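You operate a simulated robot arm through the tools that you are given. There is no shell and no other tool.

You are at the controls of a simulated two-armed robot. One attempt, no reset.

Task
Wash the dirty white guide roller and stand it on the drip mat.
Fine: in the basket, lid shut, pump on till the display says CLEAN, pump off before the lid opens. Set down upright: what you pick out.

It is judged by the outcome, as a careful person would: the job done as asked, and still so three seconds after it is handed in. It fails if anything else is knocked over, pushed out of place, dropped, spilled or broken. A push-on lid holds only when it is set on centred and level and pressed home; a screw cap is set on level and turned clockwise until tight.

Robot
Two 7-joint arms with two-finger parallel grippers on one trunk, on a base that drives. Base frame: it is fixed to the floor where the robot stands at the start and does not move with it; the origin is under the middle of the robot, x ahead of it, y to its left, z up. Readings come in mm, degrees, newtons and seconds.
The left shoulder is at the start at [50, 165, 1105], the right one opposite. With the tool pointing down near the work surface each hand reaches from about 180 to 680 mm from the robot's upright axis, wherever it stands, measured 20 degrees to its own side. Places, roughly: drip mat [-2300, 1200, 900]; green pump lever [-2500, 1100, 900]; wash basket [-2700, 1100, 800]; wash display [-2500, 1500, 1000]; washer lid [-2800, 1400, 900]; white guide roller, yellow guide roller [-2250, 1500, 1000]. Payload 3.91 kg a hand.
The tool frame of a hand sits at the grasp point between the pads (the TCP): z along the fingers, y along the line on which they close. The tips reach 30 mm beyond it. Largest opening 110 mm; finger width 20, thickness 10; the body of the gripper, 48 by 112 mm, starts 55 mm behind the TCP.
Orientation is that of the tool frame in the base frame, as [roll, pitch, yaw] about the fixed x, y, z axes, in that order (R = Rz(yaw) Ry(pitch) Rx(roll)). With the fingers straight down and closing along the base's y, the tool's x points along the base's -x, its y along +y and its z along -z.

Tools
- The arms move only by the tool send_rows. It takes "left_commands", "right_commands" or both (then of equal length, played together; a hand with none holds still); each is a list of rows, each a list of 6 numbers: the shift along the tool's x, y, z in m, then the turn, a rotation vector about the tool's x, y, z in degrees. In form: [[dx, dy, dz, rx, ry, rz], ...]. A call has 1 to 20 rows; each row shifts and turns the commanded pose from where the row before left it, along the tool's axes as they then stand. "left_gripper" and "right_gripper" are, for a hand that has rows, the closure, from 0 (fully open) to 1 (shut), set as the call begins (left out, the last holds). Rows are played at 5 a second. More than 50 mm and 8.6 degrees between two rows, or a gripper value outside its range, and nothing of the call is played. A pose out of reach is approached as far as the arm can. The call stops where the force on the tool passes 40 N (or 10 N more than at its start, if that is more) or the arm is blocked; 0.2 s more then pass. The fingers move at their own pace (about 45 mm/s each) and stop on an object; they squeeze with about 27 N. The grip force told is the motor's: it shows also when the fingers shut on nothing. Time passes only in rows, and 0.2 s behind the last, so rows that do not move let the fingers close. The reply holds the time, the measured pose of the TCP, the force on the tool along the base axes, the opening and the grip force, in the units named above and with some noise, with the torque about the TCP (base axes, N m) and any sound that the robot's microphone picked up.
- Cameras (640 x 400 px; columns grow to the right, rows downward): "scene" is now at [125.1, 2.4, 1303.7]; the picture's right is [0.01, -1.00, 0.00], its down [-0.31, -0.00, -0.95] and it looks along [0.95, 0.01, -0.31] (base axes); focal length 214 px, centre (320, 200). "left" rides on the left gripper at [72, -17, -103] in its tool frame; the picture's right is [0.23, 0.97, 0.00], its down [-0.76, 0.18, -0.62] and it looks along [-0.61, 0.14, 0.78] (tool axes); focal length 222 px, centre (320, 200). "right" rides on the right gripper at [72, 17, -103] in its tool frame; the picture's right is [-0.23, 0.97, 0.00], its down [-0.76, -0.18, -0.62] and it looks along [-0.61, -0.14, 0.78] (tool axes); focal length 222 px, centre (320, 200).
- grab_frame(camera): a new picture of that camera. It takes no simulated time.
- move_column(by): slides the trunk up (or, below 0, down) by that many mm; the arms and the scene camera ride with it, the base frame stays. It gives what a move gives, with no picture.
- base_move(legs): drives the robot by 1 to 6 legs, each [ahead, left, turn to the left] in mm, mm and degrees, along the robot's own axes; the way and the turn of a leg run together, so that a leg with both is an arc; at most 1500 mm and 180 degrees a leg. The arms and the cameras ride along, it lands a little off, and it stops where it bumps. It gives what a move gives.
- turn_head(pan, tilt): turns the head with the scene camera to pan (to the left, within 80 degrees either way) and tilt (down, from -29 to 69), counted from straight ahead of the robot. It gives what a move gives.
- locate(camera, pixels): for up to 12 pixels [column, row] of the newest picture of that camera ("zoom" is the newest enlarged one), the place [x, y, z] in the base frame of the surface seen there, good to about 2 mm. It takes no simulated time.
- close_up(camera, box): a new picture of the part [left, top, right, bottom] of that camera's present view, enlarged. It takes no simulated time.
- sign_off(): hands the job in; it is judged then, once.

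Unless the task says otherwise, let go and move clear before handing in.

The tools are called after ">>>" as name(argument=value, ...) on one line, values as JSON. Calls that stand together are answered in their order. send_rows: Moves the arms, as the interface text tells. Its arguments: {"type":"object","properties":{"left_commands":{"type":"array"},"left_gripper":{"type":"number"},"right_commands":{"type":"array"},"right_gripper":{"type":"number"}},"required":[]} The other tools are called the same way: move_column (by) slides the trunk up or down; base_move (legs) drives the base; turn_head (pan, tilt) turns the head that bears the scene camera; grab_frame (camera) takes a picture; locate (camera, pixels) gives the place of the surface under pixels of a picture; close_up (camera, box) takes an enlarged picture of a part of a camera's view; sign_off () hands the job in.

At the start:

```text
time: 0.0
left_tcp_pos: [263.5, 118.1, 1232.7]
left_ee_rot: [-180.0, 0.0, 180.0]
left_ft_force: [-1.2, 1.3, -0.2]
left_torque: [0.03, 0.0, 0.0]
left_width: 110.0
left_gripper_force: 0.1
right_tcp_pos: [318.4, -148.9, 1178.1]
right_ee_rot: [179.8, -0.1, 179.9]
right_ft_force: [0.9, 0.0, 0.7]
right_torque: [0.03, 0.0, 0.0]
right_width: 110.2
right_gripper_force: 0.0
trunk travel left (down, up): [-325.0, 178.0]
robot x, y, heading: [-1.4, 1.5, -0.1]
head pan, tilt: [0.8, 17.8]
```

scene: 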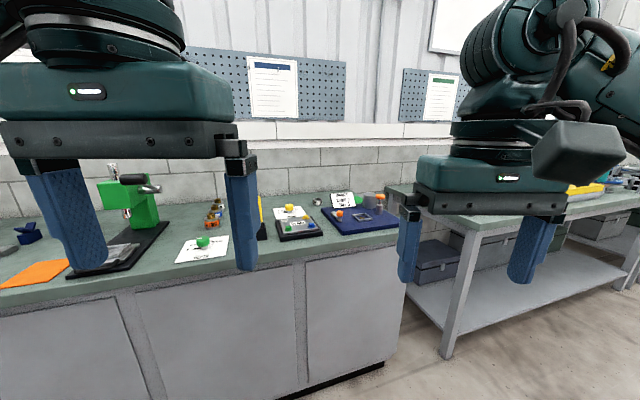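
right: 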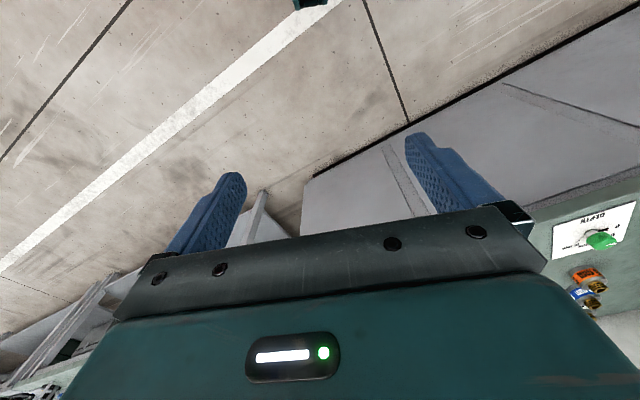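
left: 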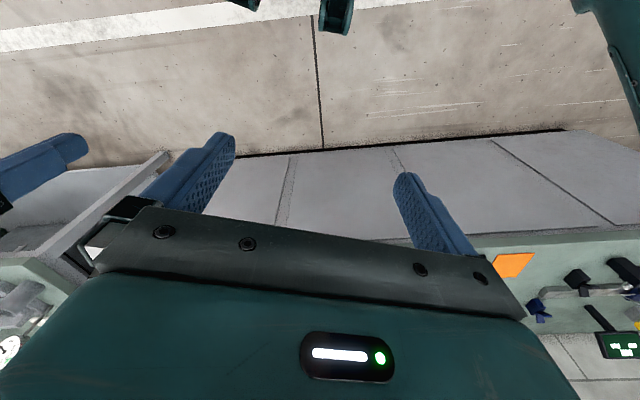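

The picture shows a bench ahead, and the washer is behind me to the left. I'll measure the bench edge and look left before driving.

>>> locate(camera="scene", pixels=[[130, 288], [340, 245], [440, 355], [560, 350], [60, 290]])

>>> turn_head(pan=80, tilt=20)

>>> grab_frame(camera="scene")

```text
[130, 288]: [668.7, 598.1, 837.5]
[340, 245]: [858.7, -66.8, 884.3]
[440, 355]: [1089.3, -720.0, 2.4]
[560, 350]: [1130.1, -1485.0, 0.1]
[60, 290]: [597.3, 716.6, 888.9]
```

```text
time: 1.5
left_tcp_pos: [262.6, 119.0, 1232.0]
left_ee_rot: [180.0, 0.1, 180.0]
left_ft_force: [-0.9, 0.0, -0.1]
left_torque: [0.01, 0.0, 0.02]
left_width: 109.9
left_gripper_force: 0.0
right_tcp_pos: [319.8, -150.1, 1176.9]
right_ee_rot: [179.9, 0.1, 179.9]
right_ft_force: [0.4, 0.2, -0.5]
right_torque: [0.01, -0.01, 0.04]
right_width: 110.0
right_gripper_force: 0.1
trunk travel left (down, up): [-325.0, 178.0]
robot x, y, heading: [-2.1, -0.4, 0.1]
head pan, tilt: [80.0, 20.0]
```

```text
taken
```

scene: 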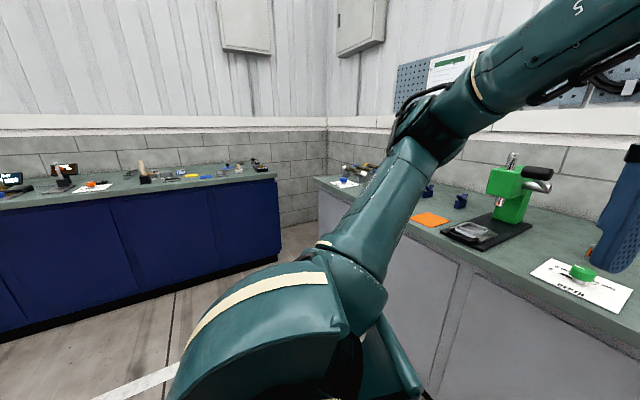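

The bench front is about 650 mm ahead, and another bench runs along the left wall. I'll back off, turn left 90° and look around.

>>> base_move(legs=[[-500, 0, 0], [0, 0, 90]])

>>> turn_head(pan=45, tilt=20)

>>> grab_frame(camera="scene")

```text
time: 8.3
left_tcp_pos: [-624.7, 260.6, 1232.6]
left_ee_rot: [-179.9, 0.0, -88.8]
left_ft_force: [0.3, 0.5, -1.0]
left_torque: [-0.03, -0.01, 0.01]
left_width: 110.0
left_gripper_force: 0.1
right_tcp_pos: [-358.6, 322.6, 1177.9]
right_ee_rot: [-180.0, 0.0, -89.1]
right_ft_force: [-0.9, -0.2, 0.3]
right_torque: [0.0, -0.02, 0.02]
right_width: 110.1
right_gripper_force: 0.0
trunk travel left (down, up): [-325.0, 178.0]
robot x, y, heading: [-503.4, -1.0, 90.9]
head pan, tilt: [80.0, 20.0]
```

```text
time: 9.3
left_tcp_pos: [-626.2, 260.6, 1233.2]
left_ee_rot: [179.9, 0.0, -88.9]
left_ft_force: [0.7, 0.4, -0.2]
left_torque: [-0.02, 0.02, 0.02]
left_width: 110.0
left_gripper_force: 0.0
right_tcp_pos: [-359.2, 322.2, 1177.9]
right_ee_rot: [179.9, 0.0, -89.2]
right_ft_force: [0.7, -0.4, 0.1]
right_torque: [0.03, 0.0, -0.01]
right_width: 110.1
right_gripper_force: 0.1
trunk travel left (down, up): [-325.0, 178.0]
robot x, y, heading: [-504.8, 2.4, 91.1]
head pan, tilt: [45.0, 20.0]
```

```text
taken
```

scene: 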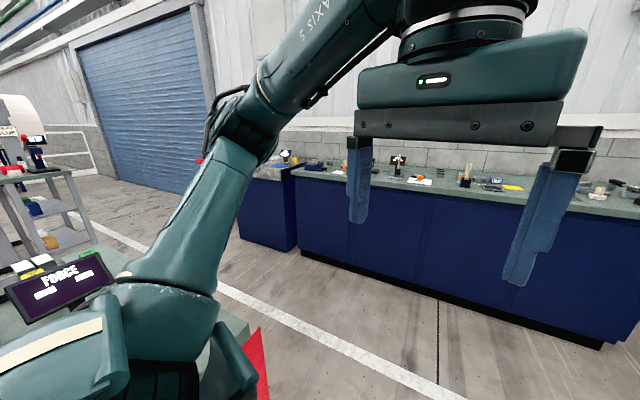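

There's a blue bench along the left wall and a table with a FORCE display close on the left. I'll measure where they are.

>>> locate(camera="scene", pixels=[[260, 172], [300, 240], [298, 170], [420, 195], [640, 215], [60, 270], [230, 320], [258, 360], [50, 170], [440, 300], [600, 345]])

>>> turn_head(pan=80, tilt=25)

>>> grab_frame(camera="scene")

```text
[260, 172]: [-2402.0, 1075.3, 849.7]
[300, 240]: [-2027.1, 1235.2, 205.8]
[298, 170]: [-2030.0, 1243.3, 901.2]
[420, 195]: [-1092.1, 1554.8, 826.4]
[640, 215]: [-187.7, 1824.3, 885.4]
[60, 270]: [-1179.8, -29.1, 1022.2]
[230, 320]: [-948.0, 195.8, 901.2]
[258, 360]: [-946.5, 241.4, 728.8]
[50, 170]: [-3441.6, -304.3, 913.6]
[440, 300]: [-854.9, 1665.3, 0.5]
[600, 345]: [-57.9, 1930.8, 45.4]
```

```text
time: 10.3
left_tcp_pos: [-626.4, 259.1, 1232.5]
left_ee_rot: [180.0, 0.0, -88.8]
left_ft_force: [-0.8, -0.1, 0.2]
left_torque: [0.03, -0.01, -0.02]
left_width: 110.0
left_gripper_force: 0.1
right_tcp_pos: [-359.3, 323.0, 1177.9]
right_ee_rot: [179.9, 0.1, -89.2]
right_ft_force: [-0.1, 0.1, 0.8]
right_torque: [-0.01, 0.0, -0.02]
right_width: 109.9
right_gripper_force: 0.1
trunk travel left (down, up): [-325.0, 178.0]
robot x, y, heading: [-502.4, 1.0, 91.0]
head pan, tilt: [80.0, 25.0]
```

```text
taken
```

scene: 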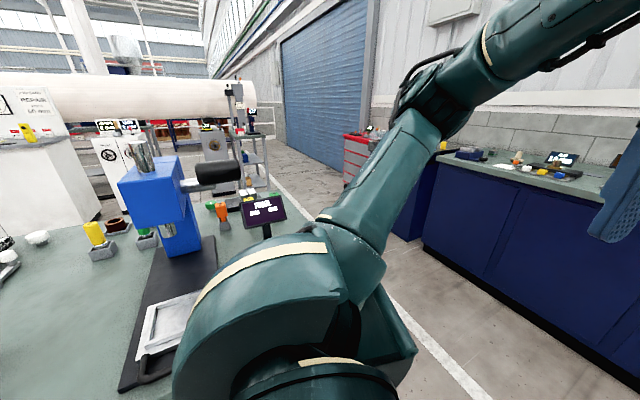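

The table top at left reaches about y=240, and the blue bench front runs from (-188, 1824) to (-2030, 1243), about 17.5° off. I'll drive into the corridor, face the bench and look left.

>>> base_move(legs=[[850, 0, 0], [0, 0, 16.5]])

>>> turn_head(pan=80, tilt=25)

>>> grab_frame(camera="scene")

```text
time: 15.8
left_tcp_pos: [-710.2, 1072.4, 1232.0]
left_ee_rot: [-179.9, 0.1, -72.6]
left_ft_force: [0.2, 0.0, 0.7]
left_torque: [0.03, 0.02, -0.03]
left_width: 109.7
left_gripper_force: 0.1
right_tcp_pos: [-470.6, 1204.8, 1177.1]
right_ee_rot: [179.9, 0.0, -72.8]
right_ft_force: [-0.3, 0.9, -0.1]
right_torque: [0.02, -0.02, -0.01]
right_width: 110.1
right_gripper_force: 0.0
trunk travel left (down, up): [-325.0, 178.0]
robot x, y, heading: [-518.4, 855.8, 107.1]
head pan, tilt: [80.0, 25.0]
```

```text
time: 16.4
left_tcp_pos: [-710.0, 1072.1, 1233.2]
left_ee_rot: [-179.9, -0.1, -72.8]
left_ft_force: [-0.4, 0.0, -0.1]
left_torque: [-0.01, 0.0, -0.01]
left_width: 110.1
left_gripper_force: 0.1
right_tcp_pos: [-470.6, 1205.9, 1177.8]
right_ee_rot: [179.9, 0.0, -72.8]
right_ft_force: [-0.2, -0.1, -0.3]
right_torque: [0.01, -0.04, 0.0]
right_width: 109.7
right_gripper_force: 0.1
trunk travel left (down, up): [-325.0, 178.0]
robot x, y, heading: [-520.7, 856.9, 107.4]
head pan, tilt: [80.0, 25.0]
```

```text
taken
```

scene: 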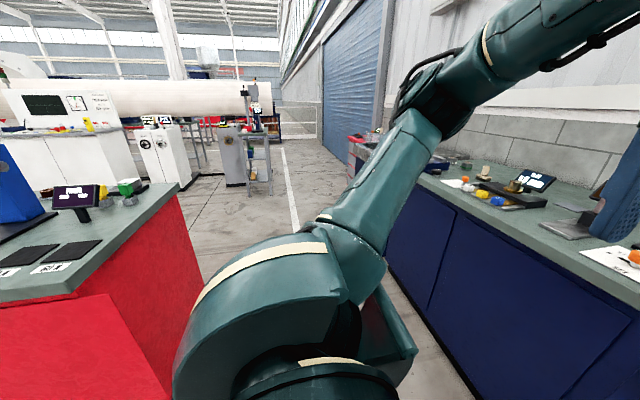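

>>> locate(camera="scene", pixels=[[180, 188], [80, 292], [195, 240], [300, 215], [450, 200], [350, 175], [440, 165], [270, 190], [8, 300]])

```text
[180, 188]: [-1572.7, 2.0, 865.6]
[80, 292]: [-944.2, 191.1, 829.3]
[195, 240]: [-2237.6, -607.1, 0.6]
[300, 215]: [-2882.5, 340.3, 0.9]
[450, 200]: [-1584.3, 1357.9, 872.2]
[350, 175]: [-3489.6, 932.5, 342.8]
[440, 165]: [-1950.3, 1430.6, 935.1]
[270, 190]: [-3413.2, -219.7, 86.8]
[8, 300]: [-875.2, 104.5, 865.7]
```

The corridor is about 1.3 m wide and parallel to the bench, so I'll strafe left along it and look at the bench.

>>> base_move(legs=[[0, 1400, 0]])

>>> turn_head(pan=40, tilt=25)

>>> grab_frame(camera="scene")

```text
time: 28.8
left_tcp_pos: [-2036.0, 635.1, 1232.1]
left_ee_rot: [179.9, 0.1, -70.9]
left_ft_force: [0.0, -0.3, 0.1]
left_torque: [-0.03, 0.01, 0.01]
left_width: 110.2
left_gripper_force: 0.1
right_tcp_pos: [-1800.4, 774.2, 1177.5]
right_ee_rot: [180.0, 0.0, -71.2]
right_ft_force: [0.6, 0.0, -0.4]
right_torque: [-0.03, 0.0, -0.05]
right_width: 110.1
right_gripper_force: 0.1
trunk travel left (down, up): [-325.0, 178.0]
robot x, y, heading: [-1840.8, 425.3, 108.9]
head pan, tilt: [80.0, 25.0]
```

```text
time: 29.9
left_tcp_pos: [-2035.5, 634.5, 1231.9]
left_ee_rot: [180.0, 0.0, -71.0]
left_ft_force: [-0.5, -0.1, 0.0]
left_torque: [0.0, 0.02, -0.01]
left_width: 110.1
left_gripper_force: 0.1
right_tcp_pos: [-1801.0, 774.7, 1177.8]
right_ee_rot: [179.8, 0.0, -71.2]
right_ft_force: [0.2, 0.4, 0.8]
right_torque: [-0.01, 0.01, -0.01]
right_width: 110.0
right_gripper_force: 0.1
trunk travel left (down, up): [-325.0, 178.0]
robot x, y, heading: [-1836.3, 424.2, 109.3]
head pan, tilt: [40.0, 25.0]
```

```text
taken
```

scene: 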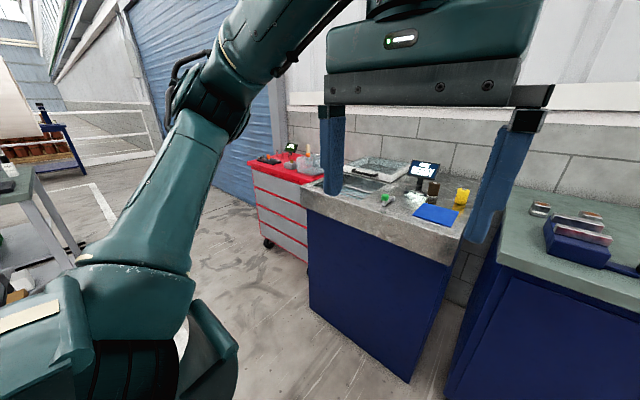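

The wash station, a grey-topped bench, is at around pixel (390, 200): blue mat, display, lever and lid. I'll measure it, then close in.

>>> locate(camera="scene", pixels=[[436, 214], [387, 200], [370, 180], [385, 168], [424, 170], [460, 196], [432, 190], [413, 200], [305, 200], [455, 265], [355, 225], [250, 170]])

>>> close_up(camera="scene", box=[240, 130, 500, 290])

```text
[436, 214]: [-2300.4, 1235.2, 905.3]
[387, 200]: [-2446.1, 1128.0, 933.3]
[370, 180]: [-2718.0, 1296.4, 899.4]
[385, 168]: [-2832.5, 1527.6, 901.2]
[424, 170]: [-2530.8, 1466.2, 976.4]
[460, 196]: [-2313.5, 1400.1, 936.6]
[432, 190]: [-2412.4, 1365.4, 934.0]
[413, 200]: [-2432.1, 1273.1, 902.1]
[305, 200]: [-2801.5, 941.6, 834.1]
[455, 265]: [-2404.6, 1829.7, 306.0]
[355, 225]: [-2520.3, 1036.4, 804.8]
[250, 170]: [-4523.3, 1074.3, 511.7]
```

```text
2.46 times, centred on (370, 210) of scene
```

zoom: 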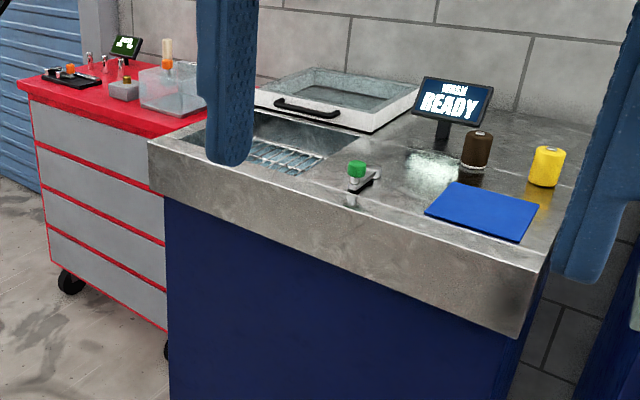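

The brown (dirty) roller stands at about (-2412, 1365) and the yellow one at (-2313, 1400). The display says READY, and the open tank and the lid are at the left. I'll strafe further left to face it.

>>> base_move(legs=[[0, 620, 0], [200, 0, 0]])

>>> turn_head(pan=0, tilt=35)

>>> grab_frame(camera="scene")

```text
time: 37.0
left_tcp_pos: [-2687.1, 624.8, 1232.3]
left_ee_rot: [-180.0, 0.0, -70.9]
left_ft_force: [-0.4, 0.1, 0.6]
left_torque: [-0.02, -0.03, 0.04]
left_width: 110.2
left_gripper_force: 0.0
right_tcp_pos: [-2452.5, 764.9, 1178.0]
right_ee_rot: [-180.0, -0.2, -70.9]
right_ft_force: [-0.4, -0.1, 0.7]
right_torque: [0.02, -0.01, -0.02]
right_width: 110.1
right_gripper_force: 0.1
trunk travel left (down, up): [-325.0, 178.0]
robot x, y, heading: [-2490.7, 412.4, 109.0]
head pan, tilt: [40.0, 25.0]
```

```text
time: 38.0
left_tcp_pos: [-2686.1, 624.5, 1233.1]
left_ee_rot: [180.0, 0.0, -70.9]
left_ft_force: [-0.4, 0.0, 0.1]
left_torque: [0.0, -0.04, 0.0]
left_width: 110.1
left_gripper_force: 0.1
right_tcp_pos: [-2452.7, 765.0, 1177.5]
right_ee_rot: [180.0, 0.0, -71.0]
right_ft_force: [-0.3, -0.4, 0.0]
right_torque: [-0.02, -0.02, 0.01]
right_width: 110.0
right_gripper_force: 0.1
trunk travel left (down, up): [-325.0, 178.0]
robot x, y, heading: [-2489.7, 415.1, 109.3]
head pan, tilt: [0.0, 35.0]
```

```text
taken
```

scene: 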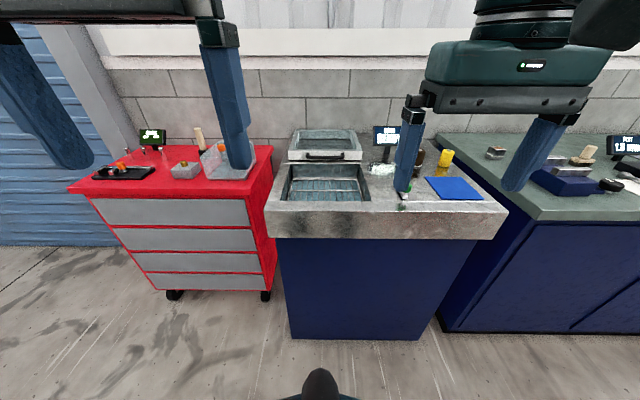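

Now the station is ahead, slightly right. I'll measure its front edge, tank, lid and objects, and take a closer look.

>>> locate(camera="scene", pixels=[[270, 208], [500, 210], [284, 200], [363, 200], [290, 168], [357, 166], [288, 158], [362, 158], [324, 156], [455, 188], [445, 158], [328, 185]])

>>> close_up(camera="scene", box=[250, 110, 520, 250])

```text
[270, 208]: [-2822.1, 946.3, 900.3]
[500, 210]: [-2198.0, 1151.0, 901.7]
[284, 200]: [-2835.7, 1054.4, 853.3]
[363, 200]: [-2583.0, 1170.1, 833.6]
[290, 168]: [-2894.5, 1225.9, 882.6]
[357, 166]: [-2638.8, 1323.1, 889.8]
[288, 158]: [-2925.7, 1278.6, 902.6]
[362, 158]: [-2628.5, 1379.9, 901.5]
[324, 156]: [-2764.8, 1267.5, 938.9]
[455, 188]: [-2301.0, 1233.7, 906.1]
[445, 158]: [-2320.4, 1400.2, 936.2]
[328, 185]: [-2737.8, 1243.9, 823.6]
```

```text
2.37 times, centred on (385, 180) of scene
```

zoom: 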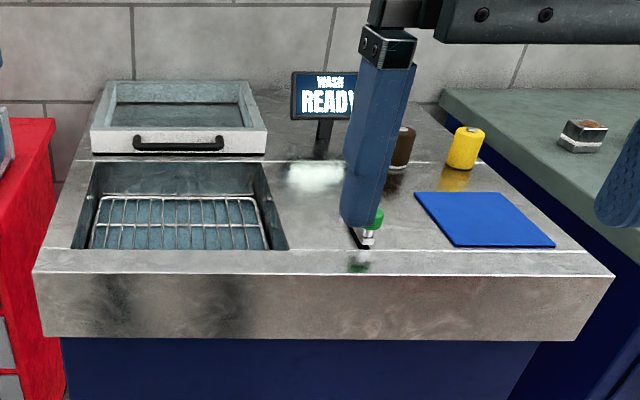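

The station is aligned with my heading (front edge from (-2822, 946) to (-2198, 1151)). I'll check the base nose at pixel (320, 385) before closing in.

>>> turn_head(pan=0, tilt=69)

>>> grab_frame(camera="scene")

>>> locate(camera="scene", pixels=[[320, 250], [320, 200], [320, 150], [320, 100]])

```text
time: 39.0
left_tcp_pos: [-2687.5, 626.2, 1229.9]
left_ee_rot: [179.9, 0.0, -70.8]
left_ft_force: [-26.8, 19.8, -50.8]
left_torque: [2.1, -0.49, -1.3]
left_width: 110.0
left_gripper_force: 0.1
right_tcp_pos: [-2453.7, 764.0, 1176.4]
right_ee_rot: [179.8, -0.1, -70.9]
right_ft_force: [0.2, 0.5, -0.5]
right_torque: [-0.01, 0.01, -0.02]
right_width: 109.9
right_gripper_force: 0.1
trunk travel left (down, up): [-325.0, 178.0]
robot x, y, heading: [-2491.1, 416.8, 108.9]
head pan, tilt: [0.0, 68.8]
```

```text
taken
```

scene: 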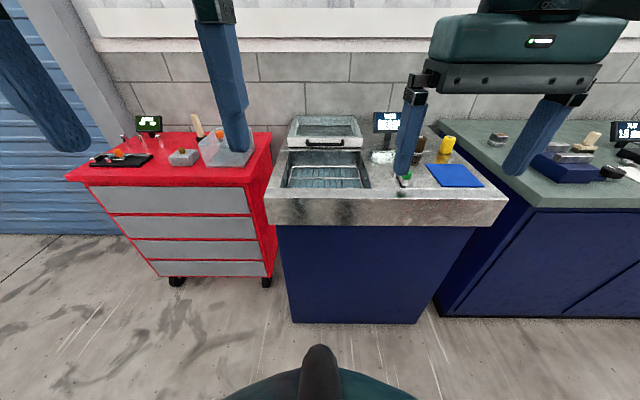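

```text
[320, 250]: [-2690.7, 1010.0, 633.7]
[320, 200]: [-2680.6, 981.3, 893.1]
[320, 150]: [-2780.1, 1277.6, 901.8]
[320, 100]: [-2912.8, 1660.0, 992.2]
```

The tilt brought 50 N onto the left hand, so the head must be touching it. I'll tilt back up and check.

>>> turn_head(pan=0, tilt=35)

>>> grab_frame(camera="left")

>>> grab_frame(camera="right")

```text
time: 40.0
left_tcp_pos: [-2684.6, 623.5, 1232.4]
left_ee_rot: [-179.7, 0.2, -71.0]
left_ft_force: [-0.1, 0.9, 0.5]
left_torque: [-0.02, -0.04, 0.0]
left_width: 109.9
left_gripper_force: 0.0
right_tcp_pos: [-2453.4, 763.7, 1177.2]
right_ee_rot: [179.9, -0.1, -71.0]
right_ft_force: [0.7, 0.0, -0.1]
right_torque: [-0.01, 0.01, 0.01]
right_width: 109.9
right_gripper_force: 0.1
trunk travel left (down, up): [-325.0, 178.0]
robot x, y, heading: [-2488.2, 409.4, 109.1]
head pan, tilt: [0.0, 35.0]
```

```text
taken
```

left: 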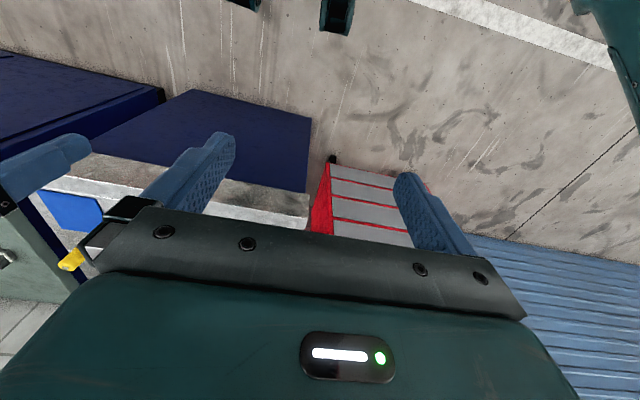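

```text
taken
```

right: 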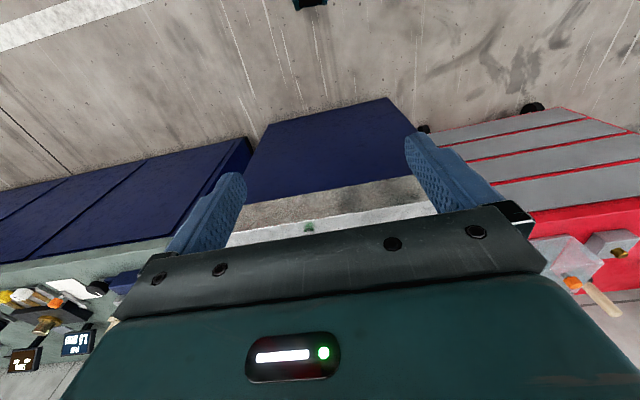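

The contact is gone; I'll keep tilt moderate. Next I'll shift right and close in on the station.

>>> base_move(legs=[[0, -150, 0], [250, 0, -0.8]])

>>> turn_head(pan=20, tilt=42)

>>> grab_frame(camera="scene")

```text
time: 43.4
left_tcp_pos: [-2623.6, 908.2, 1232.6]
left_ee_rot: [180.0, 0.0, -71.7]
left_ft_force: [0.2, 0.4, -1.6]
left_torque: [-0.01, -0.02, 0.01]
left_width: 109.9
left_gripper_force: 0.1
right_tcp_pos: [-2388.2, 1046.1, 1176.9]
right_ee_rot: [179.9, 0.0, -71.8]
right_ft_force: [-0.2, -0.2, -0.9]
right_torque: [-0.05, 0.02, 0.01]
right_width: 109.9
right_gripper_force: 0.0
trunk travel left (down, up): [-325.0, 178.0]
robot x, y, heading: [-2430.1, 692.2, 108.4]
head pan, tilt: [0.0, 35.0]
```

```text
time: 44.2
left_tcp_pos: [-2622.4, 907.2, 1232.4]
left_ee_rot: [-180.0, 0.1, -71.7]
left_ft_force: [-0.5, 0.6, -0.4]
left_torque: [0.01, 0.0, 0.02]
left_width: 109.7
left_gripper_force: 0.0
right_tcp_pos: [-2387.3, 1045.7, 1176.9]
right_ee_rot: [179.9, 0.0, -71.9]
right_ft_force: [-0.5, 0.2, 0.0]
right_torque: [0.0, -0.02, 0.01]
right_width: 110.1
right_gripper_force: 0.1
trunk travel left (down, up): [-325.0, 178.0]
robot x, y, heading: [-2427.2, 695.3, 108.3]
head pan, tilt: [20.0, 42.0]
```

```text
taken
```

scene: 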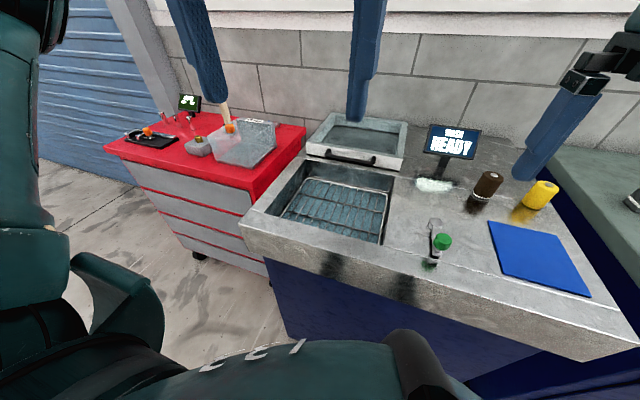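

Now I have a clear view of everything. I'll zoom in on the tank and lid, and on the lever, rollers and mat.

>>> close_up(camera="scene", box=[230, 100, 420, 260])

>>> locate(camera="zoom", pixels=[[320, 200], [260, 190], [490, 230], [370, 205], [345, 330], [300, 60], [590, 95], [560, 255]])

>>> close_up(camera="scene", box=[400, 110, 610, 300])

```text
2.50 times, centred on (325, 180) of scene
```

zoom: 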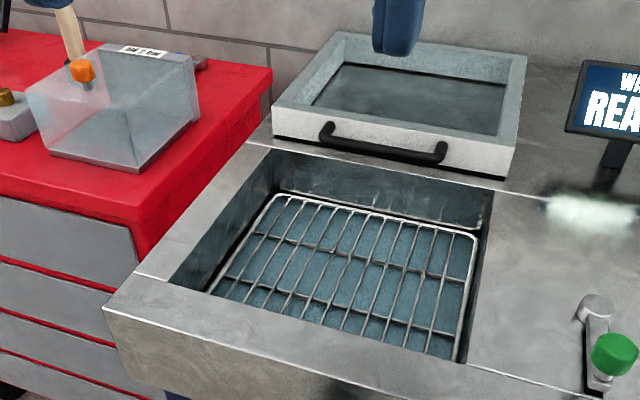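

```text
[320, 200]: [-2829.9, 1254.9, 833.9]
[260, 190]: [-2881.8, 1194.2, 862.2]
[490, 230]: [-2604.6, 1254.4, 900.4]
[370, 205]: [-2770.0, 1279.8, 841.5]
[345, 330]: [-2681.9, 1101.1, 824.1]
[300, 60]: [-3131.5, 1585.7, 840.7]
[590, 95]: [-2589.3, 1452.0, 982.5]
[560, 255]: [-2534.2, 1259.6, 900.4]
```

```text
2.11 times, centred on (505, 205) of scene
```

zoom: 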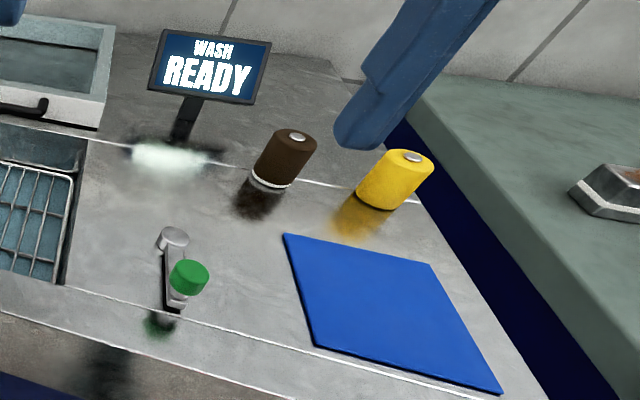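

I'll measure the roller, mat corners and lever from this zoom.

>>> locate(camera="zoom", pixels=[[291, 137], [272, 180], [283, 155], [285, 236], [430, 267], [497, 388], [318, 344], [190, 268], [172, 236], [178, 298], [410, 157], [380, 205]])

>>> close_up(camera="scene", box=[410, 200, 490, 270])

>>> close_up(camera="scene", box=[450, 150, 570, 225])

```text
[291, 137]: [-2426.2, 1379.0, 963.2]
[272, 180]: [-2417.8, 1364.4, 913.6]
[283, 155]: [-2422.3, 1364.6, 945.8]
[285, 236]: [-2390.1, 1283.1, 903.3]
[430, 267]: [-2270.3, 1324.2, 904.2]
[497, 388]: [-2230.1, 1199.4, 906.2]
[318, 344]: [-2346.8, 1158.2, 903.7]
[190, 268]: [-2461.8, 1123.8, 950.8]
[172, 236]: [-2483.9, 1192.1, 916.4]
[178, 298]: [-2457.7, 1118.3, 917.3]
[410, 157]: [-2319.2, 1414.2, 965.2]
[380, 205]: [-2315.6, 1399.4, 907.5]
```

```text
5.71 times, centred on (450, 235) of scene
```

zoom: 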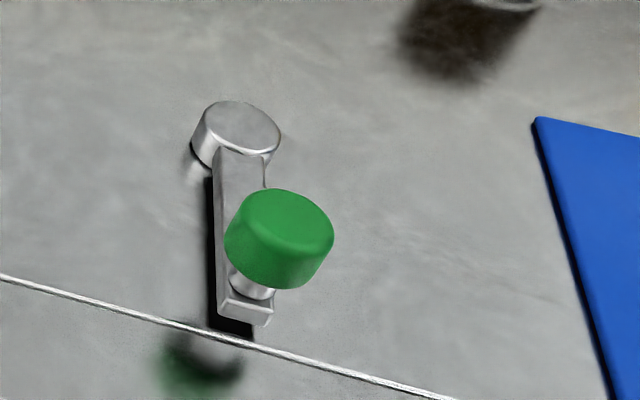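

```text
5.33 times, centred on (510, 188) of scene
```

zoom: 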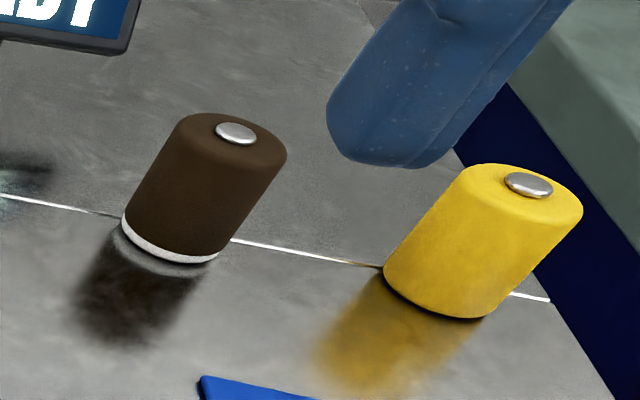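

I'll measure the roller rim and base for its diameter and axis.

>>> locate(camera="zoom", pixels=[[180, 128], [283, 152], [232, 165], [215, 116], [236, 133], [126, 222], [216, 258], [165, 248], [530, 185], [470, 172], [579, 205], [520, 215]])

>>> grab_frame(camera="right")

>>> grab_frame(camera="left")

```text
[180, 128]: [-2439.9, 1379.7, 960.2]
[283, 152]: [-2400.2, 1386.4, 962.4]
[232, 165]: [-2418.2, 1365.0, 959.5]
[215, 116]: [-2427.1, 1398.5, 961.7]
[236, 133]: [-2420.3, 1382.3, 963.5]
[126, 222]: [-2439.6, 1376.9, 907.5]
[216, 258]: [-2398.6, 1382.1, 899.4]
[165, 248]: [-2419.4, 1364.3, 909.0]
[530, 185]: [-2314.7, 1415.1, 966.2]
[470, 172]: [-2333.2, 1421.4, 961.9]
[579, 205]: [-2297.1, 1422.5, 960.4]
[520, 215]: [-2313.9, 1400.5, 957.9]
```

```text
taken
```

right: 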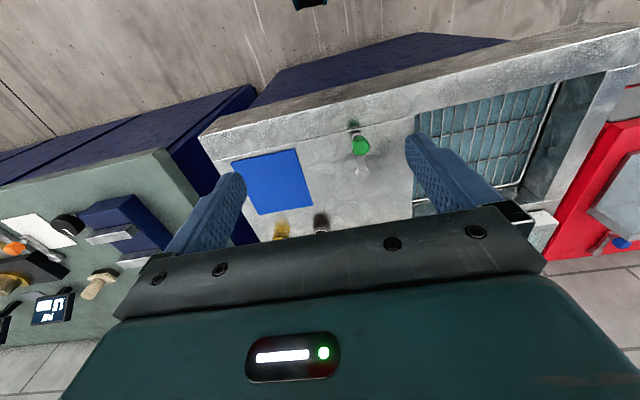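

```text
taken
```

left: 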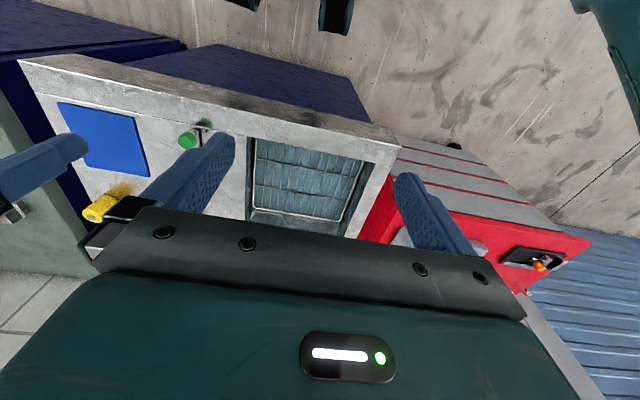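

The roller is Ø≈41 mm, axis at about (-2420, 1383), top z 961. It's at the limit of my reach, so I'll check the front clearance of the base before moving ahead.

>>> turn_head(pan=0, tilt=50)

>>> grab_frame(camera="scene")

>>> locate(camera="scene", pixels=[[320, 385], [320, 350], [320, 330], [320, 310], [320, 290], [400, 350], [250, 390], [370, 380]])

```text
time: 45.0
left_tcp_pos: [-2625.4, 911.1, 1230.1]
left_ee_rot: [179.7, 0.0, -70.8]
left_ft_force: [-1.9, 59.1, -28.2]
left_torque: [-4.1, 1.04, 2.58]
left_width: 110.0
left_gripper_force: 0.0
right_tcp_pos: [-2387.5, 1044.2, 1178.0]
right_ee_rot: [179.9, 0.0, -71.8]
right_ft_force: [0.2, 0.4, -0.6]
right_torque: [-0.02, -0.02, -0.01]
right_width: 109.7
right_gripper_force: 0.1
trunk travel left (down, up): [-325.0, 178.0]
robot x, y, heading: [-2428.2, 696.7, 108.2]
head pan, tilt: [0.0, 50.0]
```

```text
taken
```

scene: 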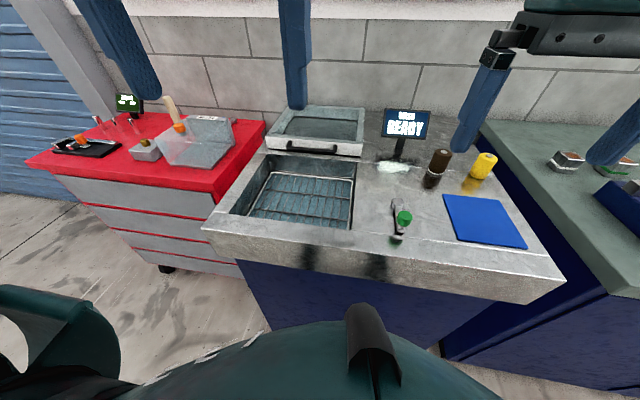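

```text
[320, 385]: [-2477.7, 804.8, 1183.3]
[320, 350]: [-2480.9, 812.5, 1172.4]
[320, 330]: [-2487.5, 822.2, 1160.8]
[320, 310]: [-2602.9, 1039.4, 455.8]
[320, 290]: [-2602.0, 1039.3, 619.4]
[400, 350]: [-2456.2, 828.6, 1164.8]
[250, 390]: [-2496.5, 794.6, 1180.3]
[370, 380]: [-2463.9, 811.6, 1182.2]
```

The head brushes the left hand again when tilted. I'll tilt back, then move the left hand further left, away from the head.

>>> turn_head(pan=0, tilt=30)

>>> send_rows(left_commands=[[0, 0.03, 0, 0, 0, 0], [0, 0.03, 0, 0, 0, 0], [0, 0.03, 0, 0, 0, 0], [0, 0.03, 0, 0, 0, 0], [0, 0.03, 0, 0, 0, 0]])

>>> turn_head(pan=0, tilt=45)

>>> grab_frame(camera="scene")

```text
time: 45.9
left_tcp_pos: [-2622.4, 907.0, 1232.9]
left_ee_rot: [179.9, 0.1, -71.8]
left_ft_force: [0.2, -0.4, 0.1]
left_torque: [0.02, -0.01, 0.01]
left_width: 110.1
left_gripper_force: 0.1
right_tcp_pos: [-2386.8, 1046.5, 1177.6]
right_ee_rot: [179.8, 0.0, -71.9]
right_ft_force: [0.3, -0.4, 0.2]
right_torque: [-0.01, 0.04, 0.05]
right_width: 110.1
right_gripper_force: 0.0
trunk travel left (down, up): [-325.0, 178.0]
robot x, y, heading: [-2430.2, 694.3, 108.5]
head pan, tilt: [0.0, 30.0]
```

```text
time: 47.1
left_tcp_pos: [-2766.3, 858.9, 1232.2]
left_ee_rot: [-180.0, 0.1, -71.9]
left_ft_force: [-0.1, 0.1, -0.3]
left_torque: [-0.03, -0.03, -0.02]
left_width: 110.0
left_gripper_force: 0.0
right_tcp_pos: [-2388.5, 1045.3, 1178.8]
right_ee_rot: [179.9, 0.0, -71.7]
right_ft_force: [0.4, -0.6, 0.1]
right_torque: [-0.02, 0.0, 0.0]
right_width: 110.1
right_gripper_force: 0.1
trunk travel left (down, up): [-325.0, 178.0]
robot x, y, heading: [-2429.6, 693.6, 108.0]
head pan, tilt: [0.0, 30.0]
```

```text
time: 47.8
left_tcp_pos: [-2764.7, 860.2, 1231.4]
left_ee_rot: [180.0, 0.1, -71.7]
left_ft_force: [0.1, 0.6, 0.0]
left_torque: [0.02, 0.02, 0.0]
left_width: 110.0
left_gripper_force: 0.1
right_tcp_pos: [-2387.3, 1046.2, 1178.6]
right_ee_rot: [179.9, 0.0, -71.8]
right_ft_force: [0.3, 0.7, 1.0]
right_torque: [-0.04, -0.01, -0.01]
right_width: 109.7
right_gripper_force: 0.0
trunk travel left (down, up): [-325.0, 178.0]
robot x, y, heading: [-2427.9, 698.2, 108.3]
head pan, tilt: [0.0, 45.0]
```

```text
taken
```

scene: 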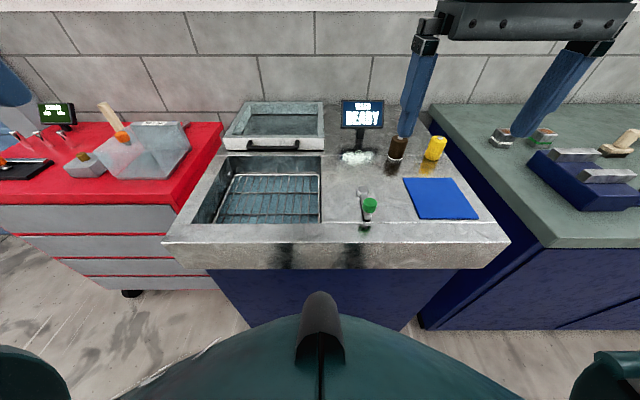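

The view is now clear. I'll move 100 mm ahead for comfortable reach.

>>> base_move(legs=[[100, 0, 0]])

>>> grab_frame(camera="scene")

>>> grab_frame(camera="right")

```text
time: 49.0
left_tcp_pos: [-2792.5, 940.0, 1231.3]
left_ee_rot: [-179.8, -0.1, -71.5]
left_ft_force: [-0.6, -0.9, 0.2]
left_torque: [0.02, 0.03, 0.01]
left_width: 110.0
left_gripper_force: 0.0
right_tcp_pos: [-2415.4, 1127.4, 1178.1]
right_ee_rot: [179.9, 0.0, -71.7]
right_ft_force: [0.0, -0.2, 0.7]
right_torque: [-0.01, 0.05, 0.04]
right_width: 110.0
right_gripper_force: 0.2
trunk travel left (down, up): [-325.0, 178.0]
robot x, y, heading: [-2452.2, 777.7, 108.6]
head pan, tilt: [0.0, 45.0]
stopped in leg 1: the robot was blocked; the commanded pose is now the measured one
```

```text
taken
```

scene: 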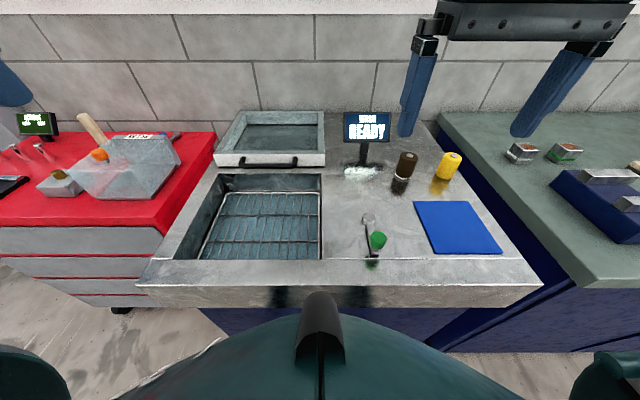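

```text
taken
```

right: 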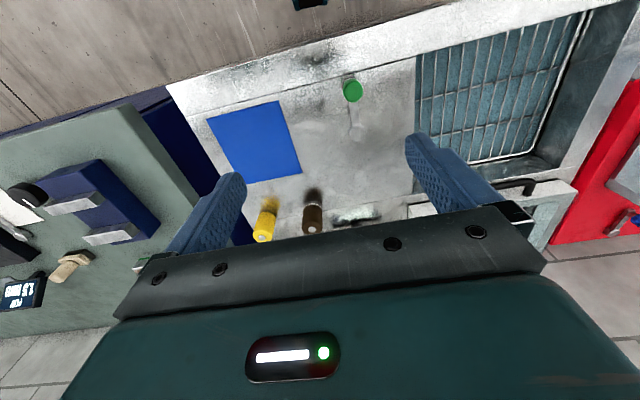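

The base touched the bench after 85 mm; everything still stands. I'll back off 10 mm and measure again.

>>> base_move(legs=[[-12, 0, 0]])

>>> close_up(camera="scene", box=[330, 100, 500, 270])

```text
time: 49.8
left_tcp_pos: [-2790.1, 929.3, 1231.5]
left_ee_rot: [-179.9, 0.0, -71.6]
left_ft_force: [0.0, -0.3, 0.7]
left_torque: [0.04, 0.01, 0.0]
left_width: 110.1
left_gripper_force: 0.0
right_tcp_pos: [-2411.0, 1116.2, 1176.8]
right_ee_rot: [179.9, -0.2, -71.7]
right_ft_force: [-0.1, 0.2, -0.6]
right_torque: [0.03, 0.04, 0.01]
right_width: 109.9
right_gripper_force: 0.0
trunk travel left (down, up): [-325.0, 178.0]
robot x, y, heading: [-2453.7, 764.0, 108.4]
head pan, tilt: [0.0, 45.0]
```

```text
2.35 times, centred on (415, 185) of scene
```

zoom: 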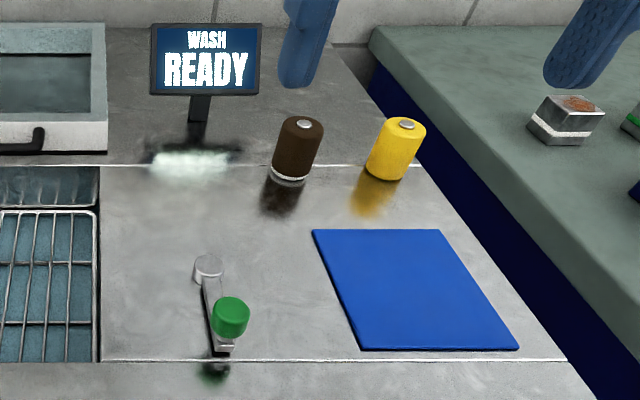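

>>> locate(camera="zoom", pixels=[[303, 124], [282, 125], [322, 128], [298, 136], [303, 118], [407, 124], [391, 210], [316, 233], [436, 233], [514, 345], [362, 346], [230, 305]])

```text
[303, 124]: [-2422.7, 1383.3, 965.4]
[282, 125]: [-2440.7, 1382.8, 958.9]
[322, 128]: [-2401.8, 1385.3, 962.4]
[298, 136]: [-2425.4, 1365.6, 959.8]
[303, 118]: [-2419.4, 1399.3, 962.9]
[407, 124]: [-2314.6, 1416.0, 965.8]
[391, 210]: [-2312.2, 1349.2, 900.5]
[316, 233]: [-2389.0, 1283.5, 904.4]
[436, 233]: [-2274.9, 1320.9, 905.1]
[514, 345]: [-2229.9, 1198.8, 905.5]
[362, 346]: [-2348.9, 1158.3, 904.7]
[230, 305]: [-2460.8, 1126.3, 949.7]
```

The roller axis is at (-2421, 1383). I'll open the right hand to about 75 mm and bring it above the roller at z≈1061.

>>> send_rows(right_commands=[[-0.03206, -0.00929, 0.0145, 0, 0, 0], [-0.03206, -0.00929, 0.0145, 0, 0, 0], [-0.03206, -0.00929, 0.0145, 0, 0, 0], [-0.03206, -0.00929, 0.0145, 0, 0, 0], [-0.03206, -0.00929, 0.0145, 0, 0, 0], [-0.03206, -0.00929, 0.0145, 0, 0, 0], [-0.03206, -0.00929, 0.0145, 0, 0, 0], [-0.03206, -0.00929, 0.0145, 0, 0, 0]], right_gripper=0.32)

>>> grab_frame(camera="right")

>>> grab_frame(camera="scene")

```text
time: 51.6
left_tcp_pos: [-2789.6, 932.2, 1231.7]
left_ee_rot: [180.0, -0.1, -71.5]
left_ft_force: [-0.1, -0.3, 0.1]
left_torque: [0.0, 0.0, 0.0]
left_width: 110.0
left_gripper_force: 0.2
right_tcp_pos: [-2420.6, 1384.7, 1060.1]
right_ee_rot: [-180.0, -0.2, -71.7]
right_ft_force: [0.3, -0.7, -0.3]
right_torque: [0.0, 0.0, 0.01]
right_width: 74.7
right_gripper_force: 0.1
trunk travel left (down, up): [-325.0, 178.0]
robot x, y, heading: [-2451.3, 768.1, 108.4]
head pan, tilt: [0.0, 45.0]
```

```text
taken
```

right: 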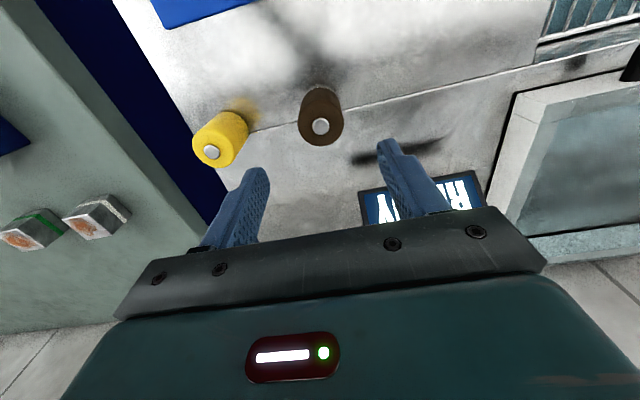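

```text
taken
```

scene: 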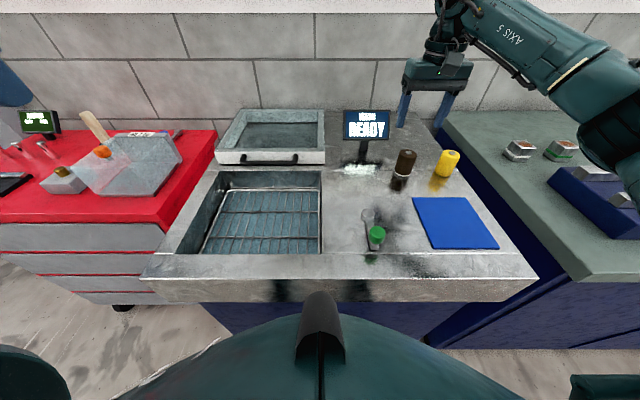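

The hand sits above the roller; I'll verify the roller axis with the hand camera (boss at pixel (320, 126)).

>>> locate(camera="right", pixels=[[320, 126], [302, 132], [340, 130], [320, 143], [380, 195], [440, 185]])

```text
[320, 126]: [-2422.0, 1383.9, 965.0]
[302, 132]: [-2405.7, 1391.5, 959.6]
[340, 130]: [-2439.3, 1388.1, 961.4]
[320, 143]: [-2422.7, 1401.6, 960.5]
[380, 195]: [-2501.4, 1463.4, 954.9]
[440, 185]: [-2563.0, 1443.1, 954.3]
```

The axis is confirmed at (-2422, 1383.5). I'll descend to z≈942 around the roller.

>>> send_rows(right_commands=[[0.0007, 0.0017, 0.03, 0, 0, 0], [0, 0, 0.03, 0, 0, 0], [0, 0, 0.03, 0, 0, 0], [0, 0, 0.015, 0, 0, 0], [0, 0, 0.0125, 0, 0, 0]])

>>> grab_frame(camera="right")

```text
time: 52.8
left_tcp_pos: [-2788.7, 930.8, 1232.4]
left_ee_rot: [-179.9, -0.2, -71.4]
left_ft_force: [-0.9, 0.2, 0.0]
left_torque: [0.01, 0.02, -0.02]
left_width: 110.0
left_gripper_force: 0.0
right_tcp_pos: [-2423.2, 1381.0, 942.0]
right_ee_rot: [179.9, -0.1, -71.8]
right_ft_force: [0.0, -0.2, -1.1]
right_torque: [0.01, 0.02, -0.02]
right_width: 75.0
right_gripper_force: 0.1
trunk travel left (down, up): [-325.0, 178.0]
robot x, y, heading: [-2455.8, 766.9, 108.5]
head pan, tilt: [0.0, 45.0]
```

```text
taken
```

right: 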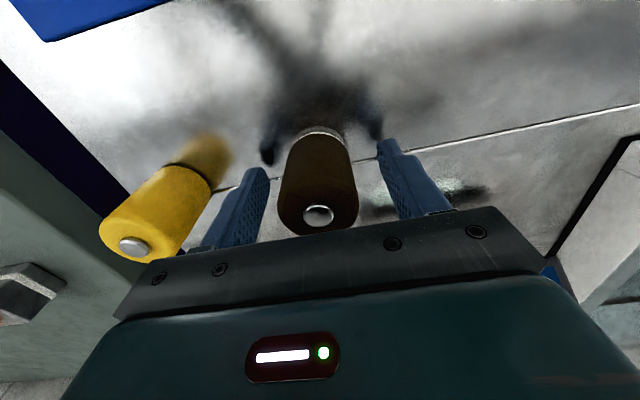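

The roller stands between the fingers. I'll close the gripper.

>>> send_rows(right_commands=[[0, 0, 0, 0, 0, 0], [0, 0, 0, 0, 0, 0], [0, 0, 0, 0, 0, 0], [0, 0, 0, 0, 0, 0], [0, 0, 0, 0, 0, 0]], right_gripper=1.0)

>>> grab_frame(camera="right")

```text
time: 54.0
left_tcp_pos: [-2788.6, 931.5, 1231.8]
left_ee_rot: [-179.9, -0.1, -71.5]
left_ft_force: [0.2, 0.7, 0.2]
left_torque: [-0.01, -0.02, -0.02]
left_width: 110.0
left_gripper_force: 0.2
right_tcp_pos: [-2423.6, 1383.1, 943.0]
right_ee_rot: [180.0, -0.1, -71.8]
right_ft_force: [1.5, 0.2, -0.6]
right_torque: [0.01, -0.05, 0.02]
right_width: 41.5
right_gripper_force: 27.4
trunk travel left (down, up): [-325.0, 178.0]
robot x, y, heading: [-2455.3, 766.1, 108.3]
head pan, tilt: [0.0, 45.0]
```

```text
taken
```

right: 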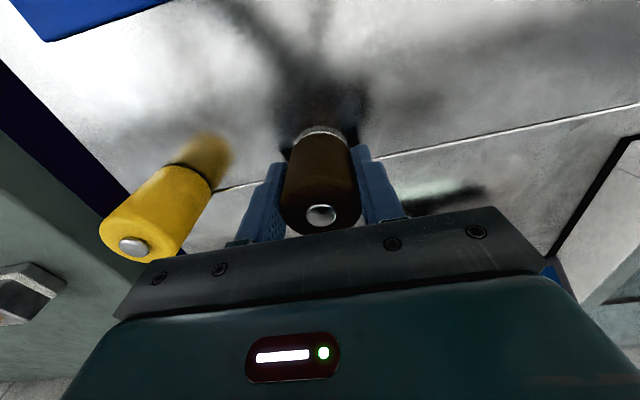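

Gripped at 41.5 mm with 27 N. I'll lift it straight up and measure the tank and basket.

>>> send_rows(right_commands=[[0, 0, -0.01, 0, 0, 0], [0, 0, -0.03, 0, 0, 0], [0, 0, -0.03, 0, 0, 0], [0, 0, -0.03, 0, 0, 0], [0, 0, -0.03, 0, 0, 0]])

>>> close_up(camera="scene", box=[150, 95, 350, 275])

>>> grab_frame(camera="right")

```text
time: 55.2
left_tcp_pos: [-2789.9, 930.8, 1231.3]
left_ee_rot: [-180.0, -0.1, -71.4]
left_ft_force: [-0.6, -0.1, 0.0]
left_torque: [0.0, 0.01, -0.01]
left_width: 109.9
left_gripper_force: 0.0
right_tcp_pos: [-2421.5, 1381.4, 1074.4]
right_ee_rot: [179.9, -0.1, -71.9]
right_ft_force: [0.2, 0.4, -1.8]
right_torque: [0.0, -0.02, -0.01]
right_width: 41.7
right_gripper_force: 27.1
trunk travel left (down, up): [-325.0, 178.0]
robot x, y, heading: [-2451.3, 763.3, 108.2]
head pan, tilt: [0.0, 45.0]
```

```text
2.22 times, centred on (250, 185) of scene
```

zoom: 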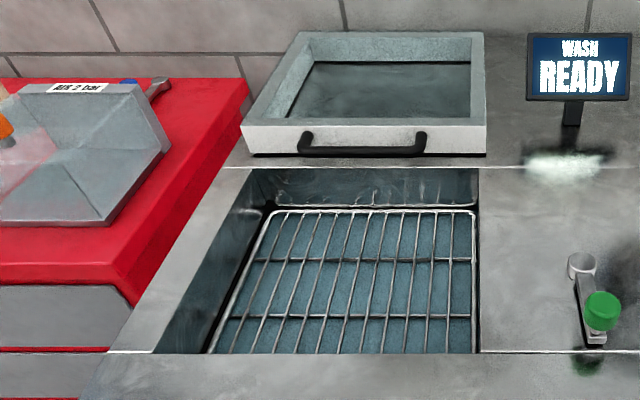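

```text
taken
```

right: 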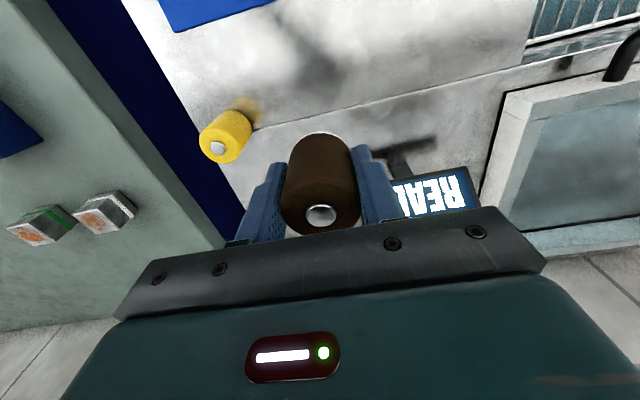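

>>> locate(camera="zoom", pixels=[[256, 170], [478, 170], [477, 350], [155, 350], [276, 212], [473, 213], [472, 345], [374, 260], [365, 315], [370, 285], [365, 150], [365, 110]])

```text
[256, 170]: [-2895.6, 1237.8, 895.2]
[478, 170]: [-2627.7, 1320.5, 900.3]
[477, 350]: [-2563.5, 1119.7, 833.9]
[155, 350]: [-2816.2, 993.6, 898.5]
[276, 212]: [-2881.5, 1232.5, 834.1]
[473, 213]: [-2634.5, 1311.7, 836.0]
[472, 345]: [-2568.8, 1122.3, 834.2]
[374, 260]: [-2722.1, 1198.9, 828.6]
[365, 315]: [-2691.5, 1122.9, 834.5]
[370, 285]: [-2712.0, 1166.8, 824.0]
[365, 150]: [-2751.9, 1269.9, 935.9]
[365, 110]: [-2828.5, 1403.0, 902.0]
```

The basket centre is at about (-2719, 1153) with wires at z≈830. I'll carry the roller there at height, first back from the display, then left.

>>> send_rows(right_commands=[[0.0309, 0.02, 0, 0, 0, 0], [0.0309, 0.02, 0, 0, 0, 0], [0.0309, 0.02, 0, 0, 0, 0], [0.0308, 0.02, 0, 0, 0, 0], [0, 0.0343, 0, 0, 0, 0], [0, 0.0343, 0, 0, 0, 0], [0, 0.0343, 0, 0, 0, 0], [0, 0.0343, 0, 0, 0, 0], [0, 0.0343, 0, 0, 0, 0], [0, 0.0343, 0, 0, 0, 0], [0, 0.0343, 0, 0, 0, 0], [0, 0.0342, 0, 0, 0, 0]])

>>> grab_frame(camera="right")

>>> grab_frame(camera="scene")

```text
time: 57.8
left_tcp_pos: [-2790.0, 929.8, 1231.5]
left_ee_rot: [-179.8, -0.1, -71.5]
left_ft_force: [0.0, -0.3, -0.5]
left_torque: [-0.01, 0.03, -0.05]
left_width: 109.8
left_gripper_force: 0.1
right_tcp_pos: [-2721.7, 1154.4, 1075.3]
right_ee_rot: [179.9, -0.1, -71.8]
right_ft_force: [0.1, -0.3, -2.3]
right_torque: [0.01, -0.03, 0.05]
right_width: 41.6
right_gripper_force: 26.3
trunk travel left (down, up): [-325.0, 178.0]
robot x, y, heading: [-2449.0, 767.2, 108.5]
head pan, tilt: [0.0, 45.0]
```

```text
taken
```

right: 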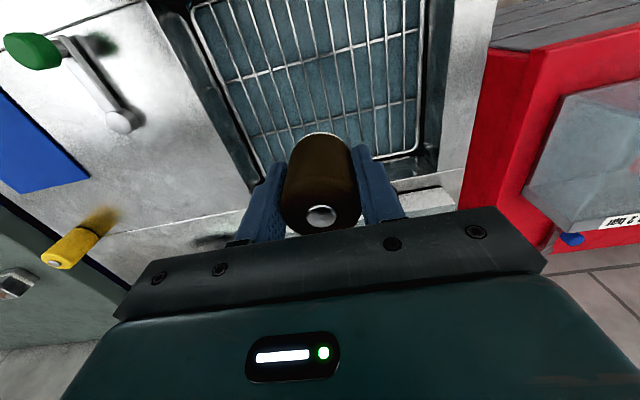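

```text
taken
```

scene: 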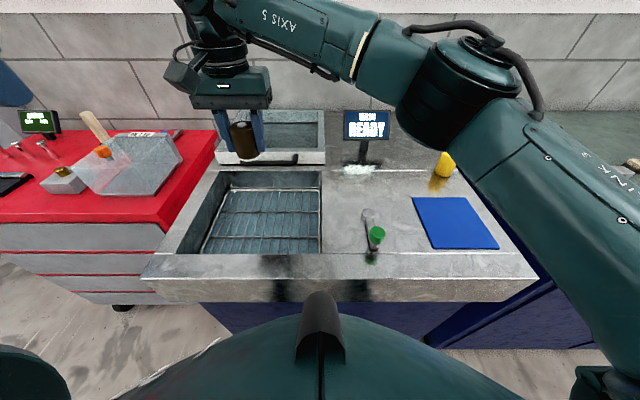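

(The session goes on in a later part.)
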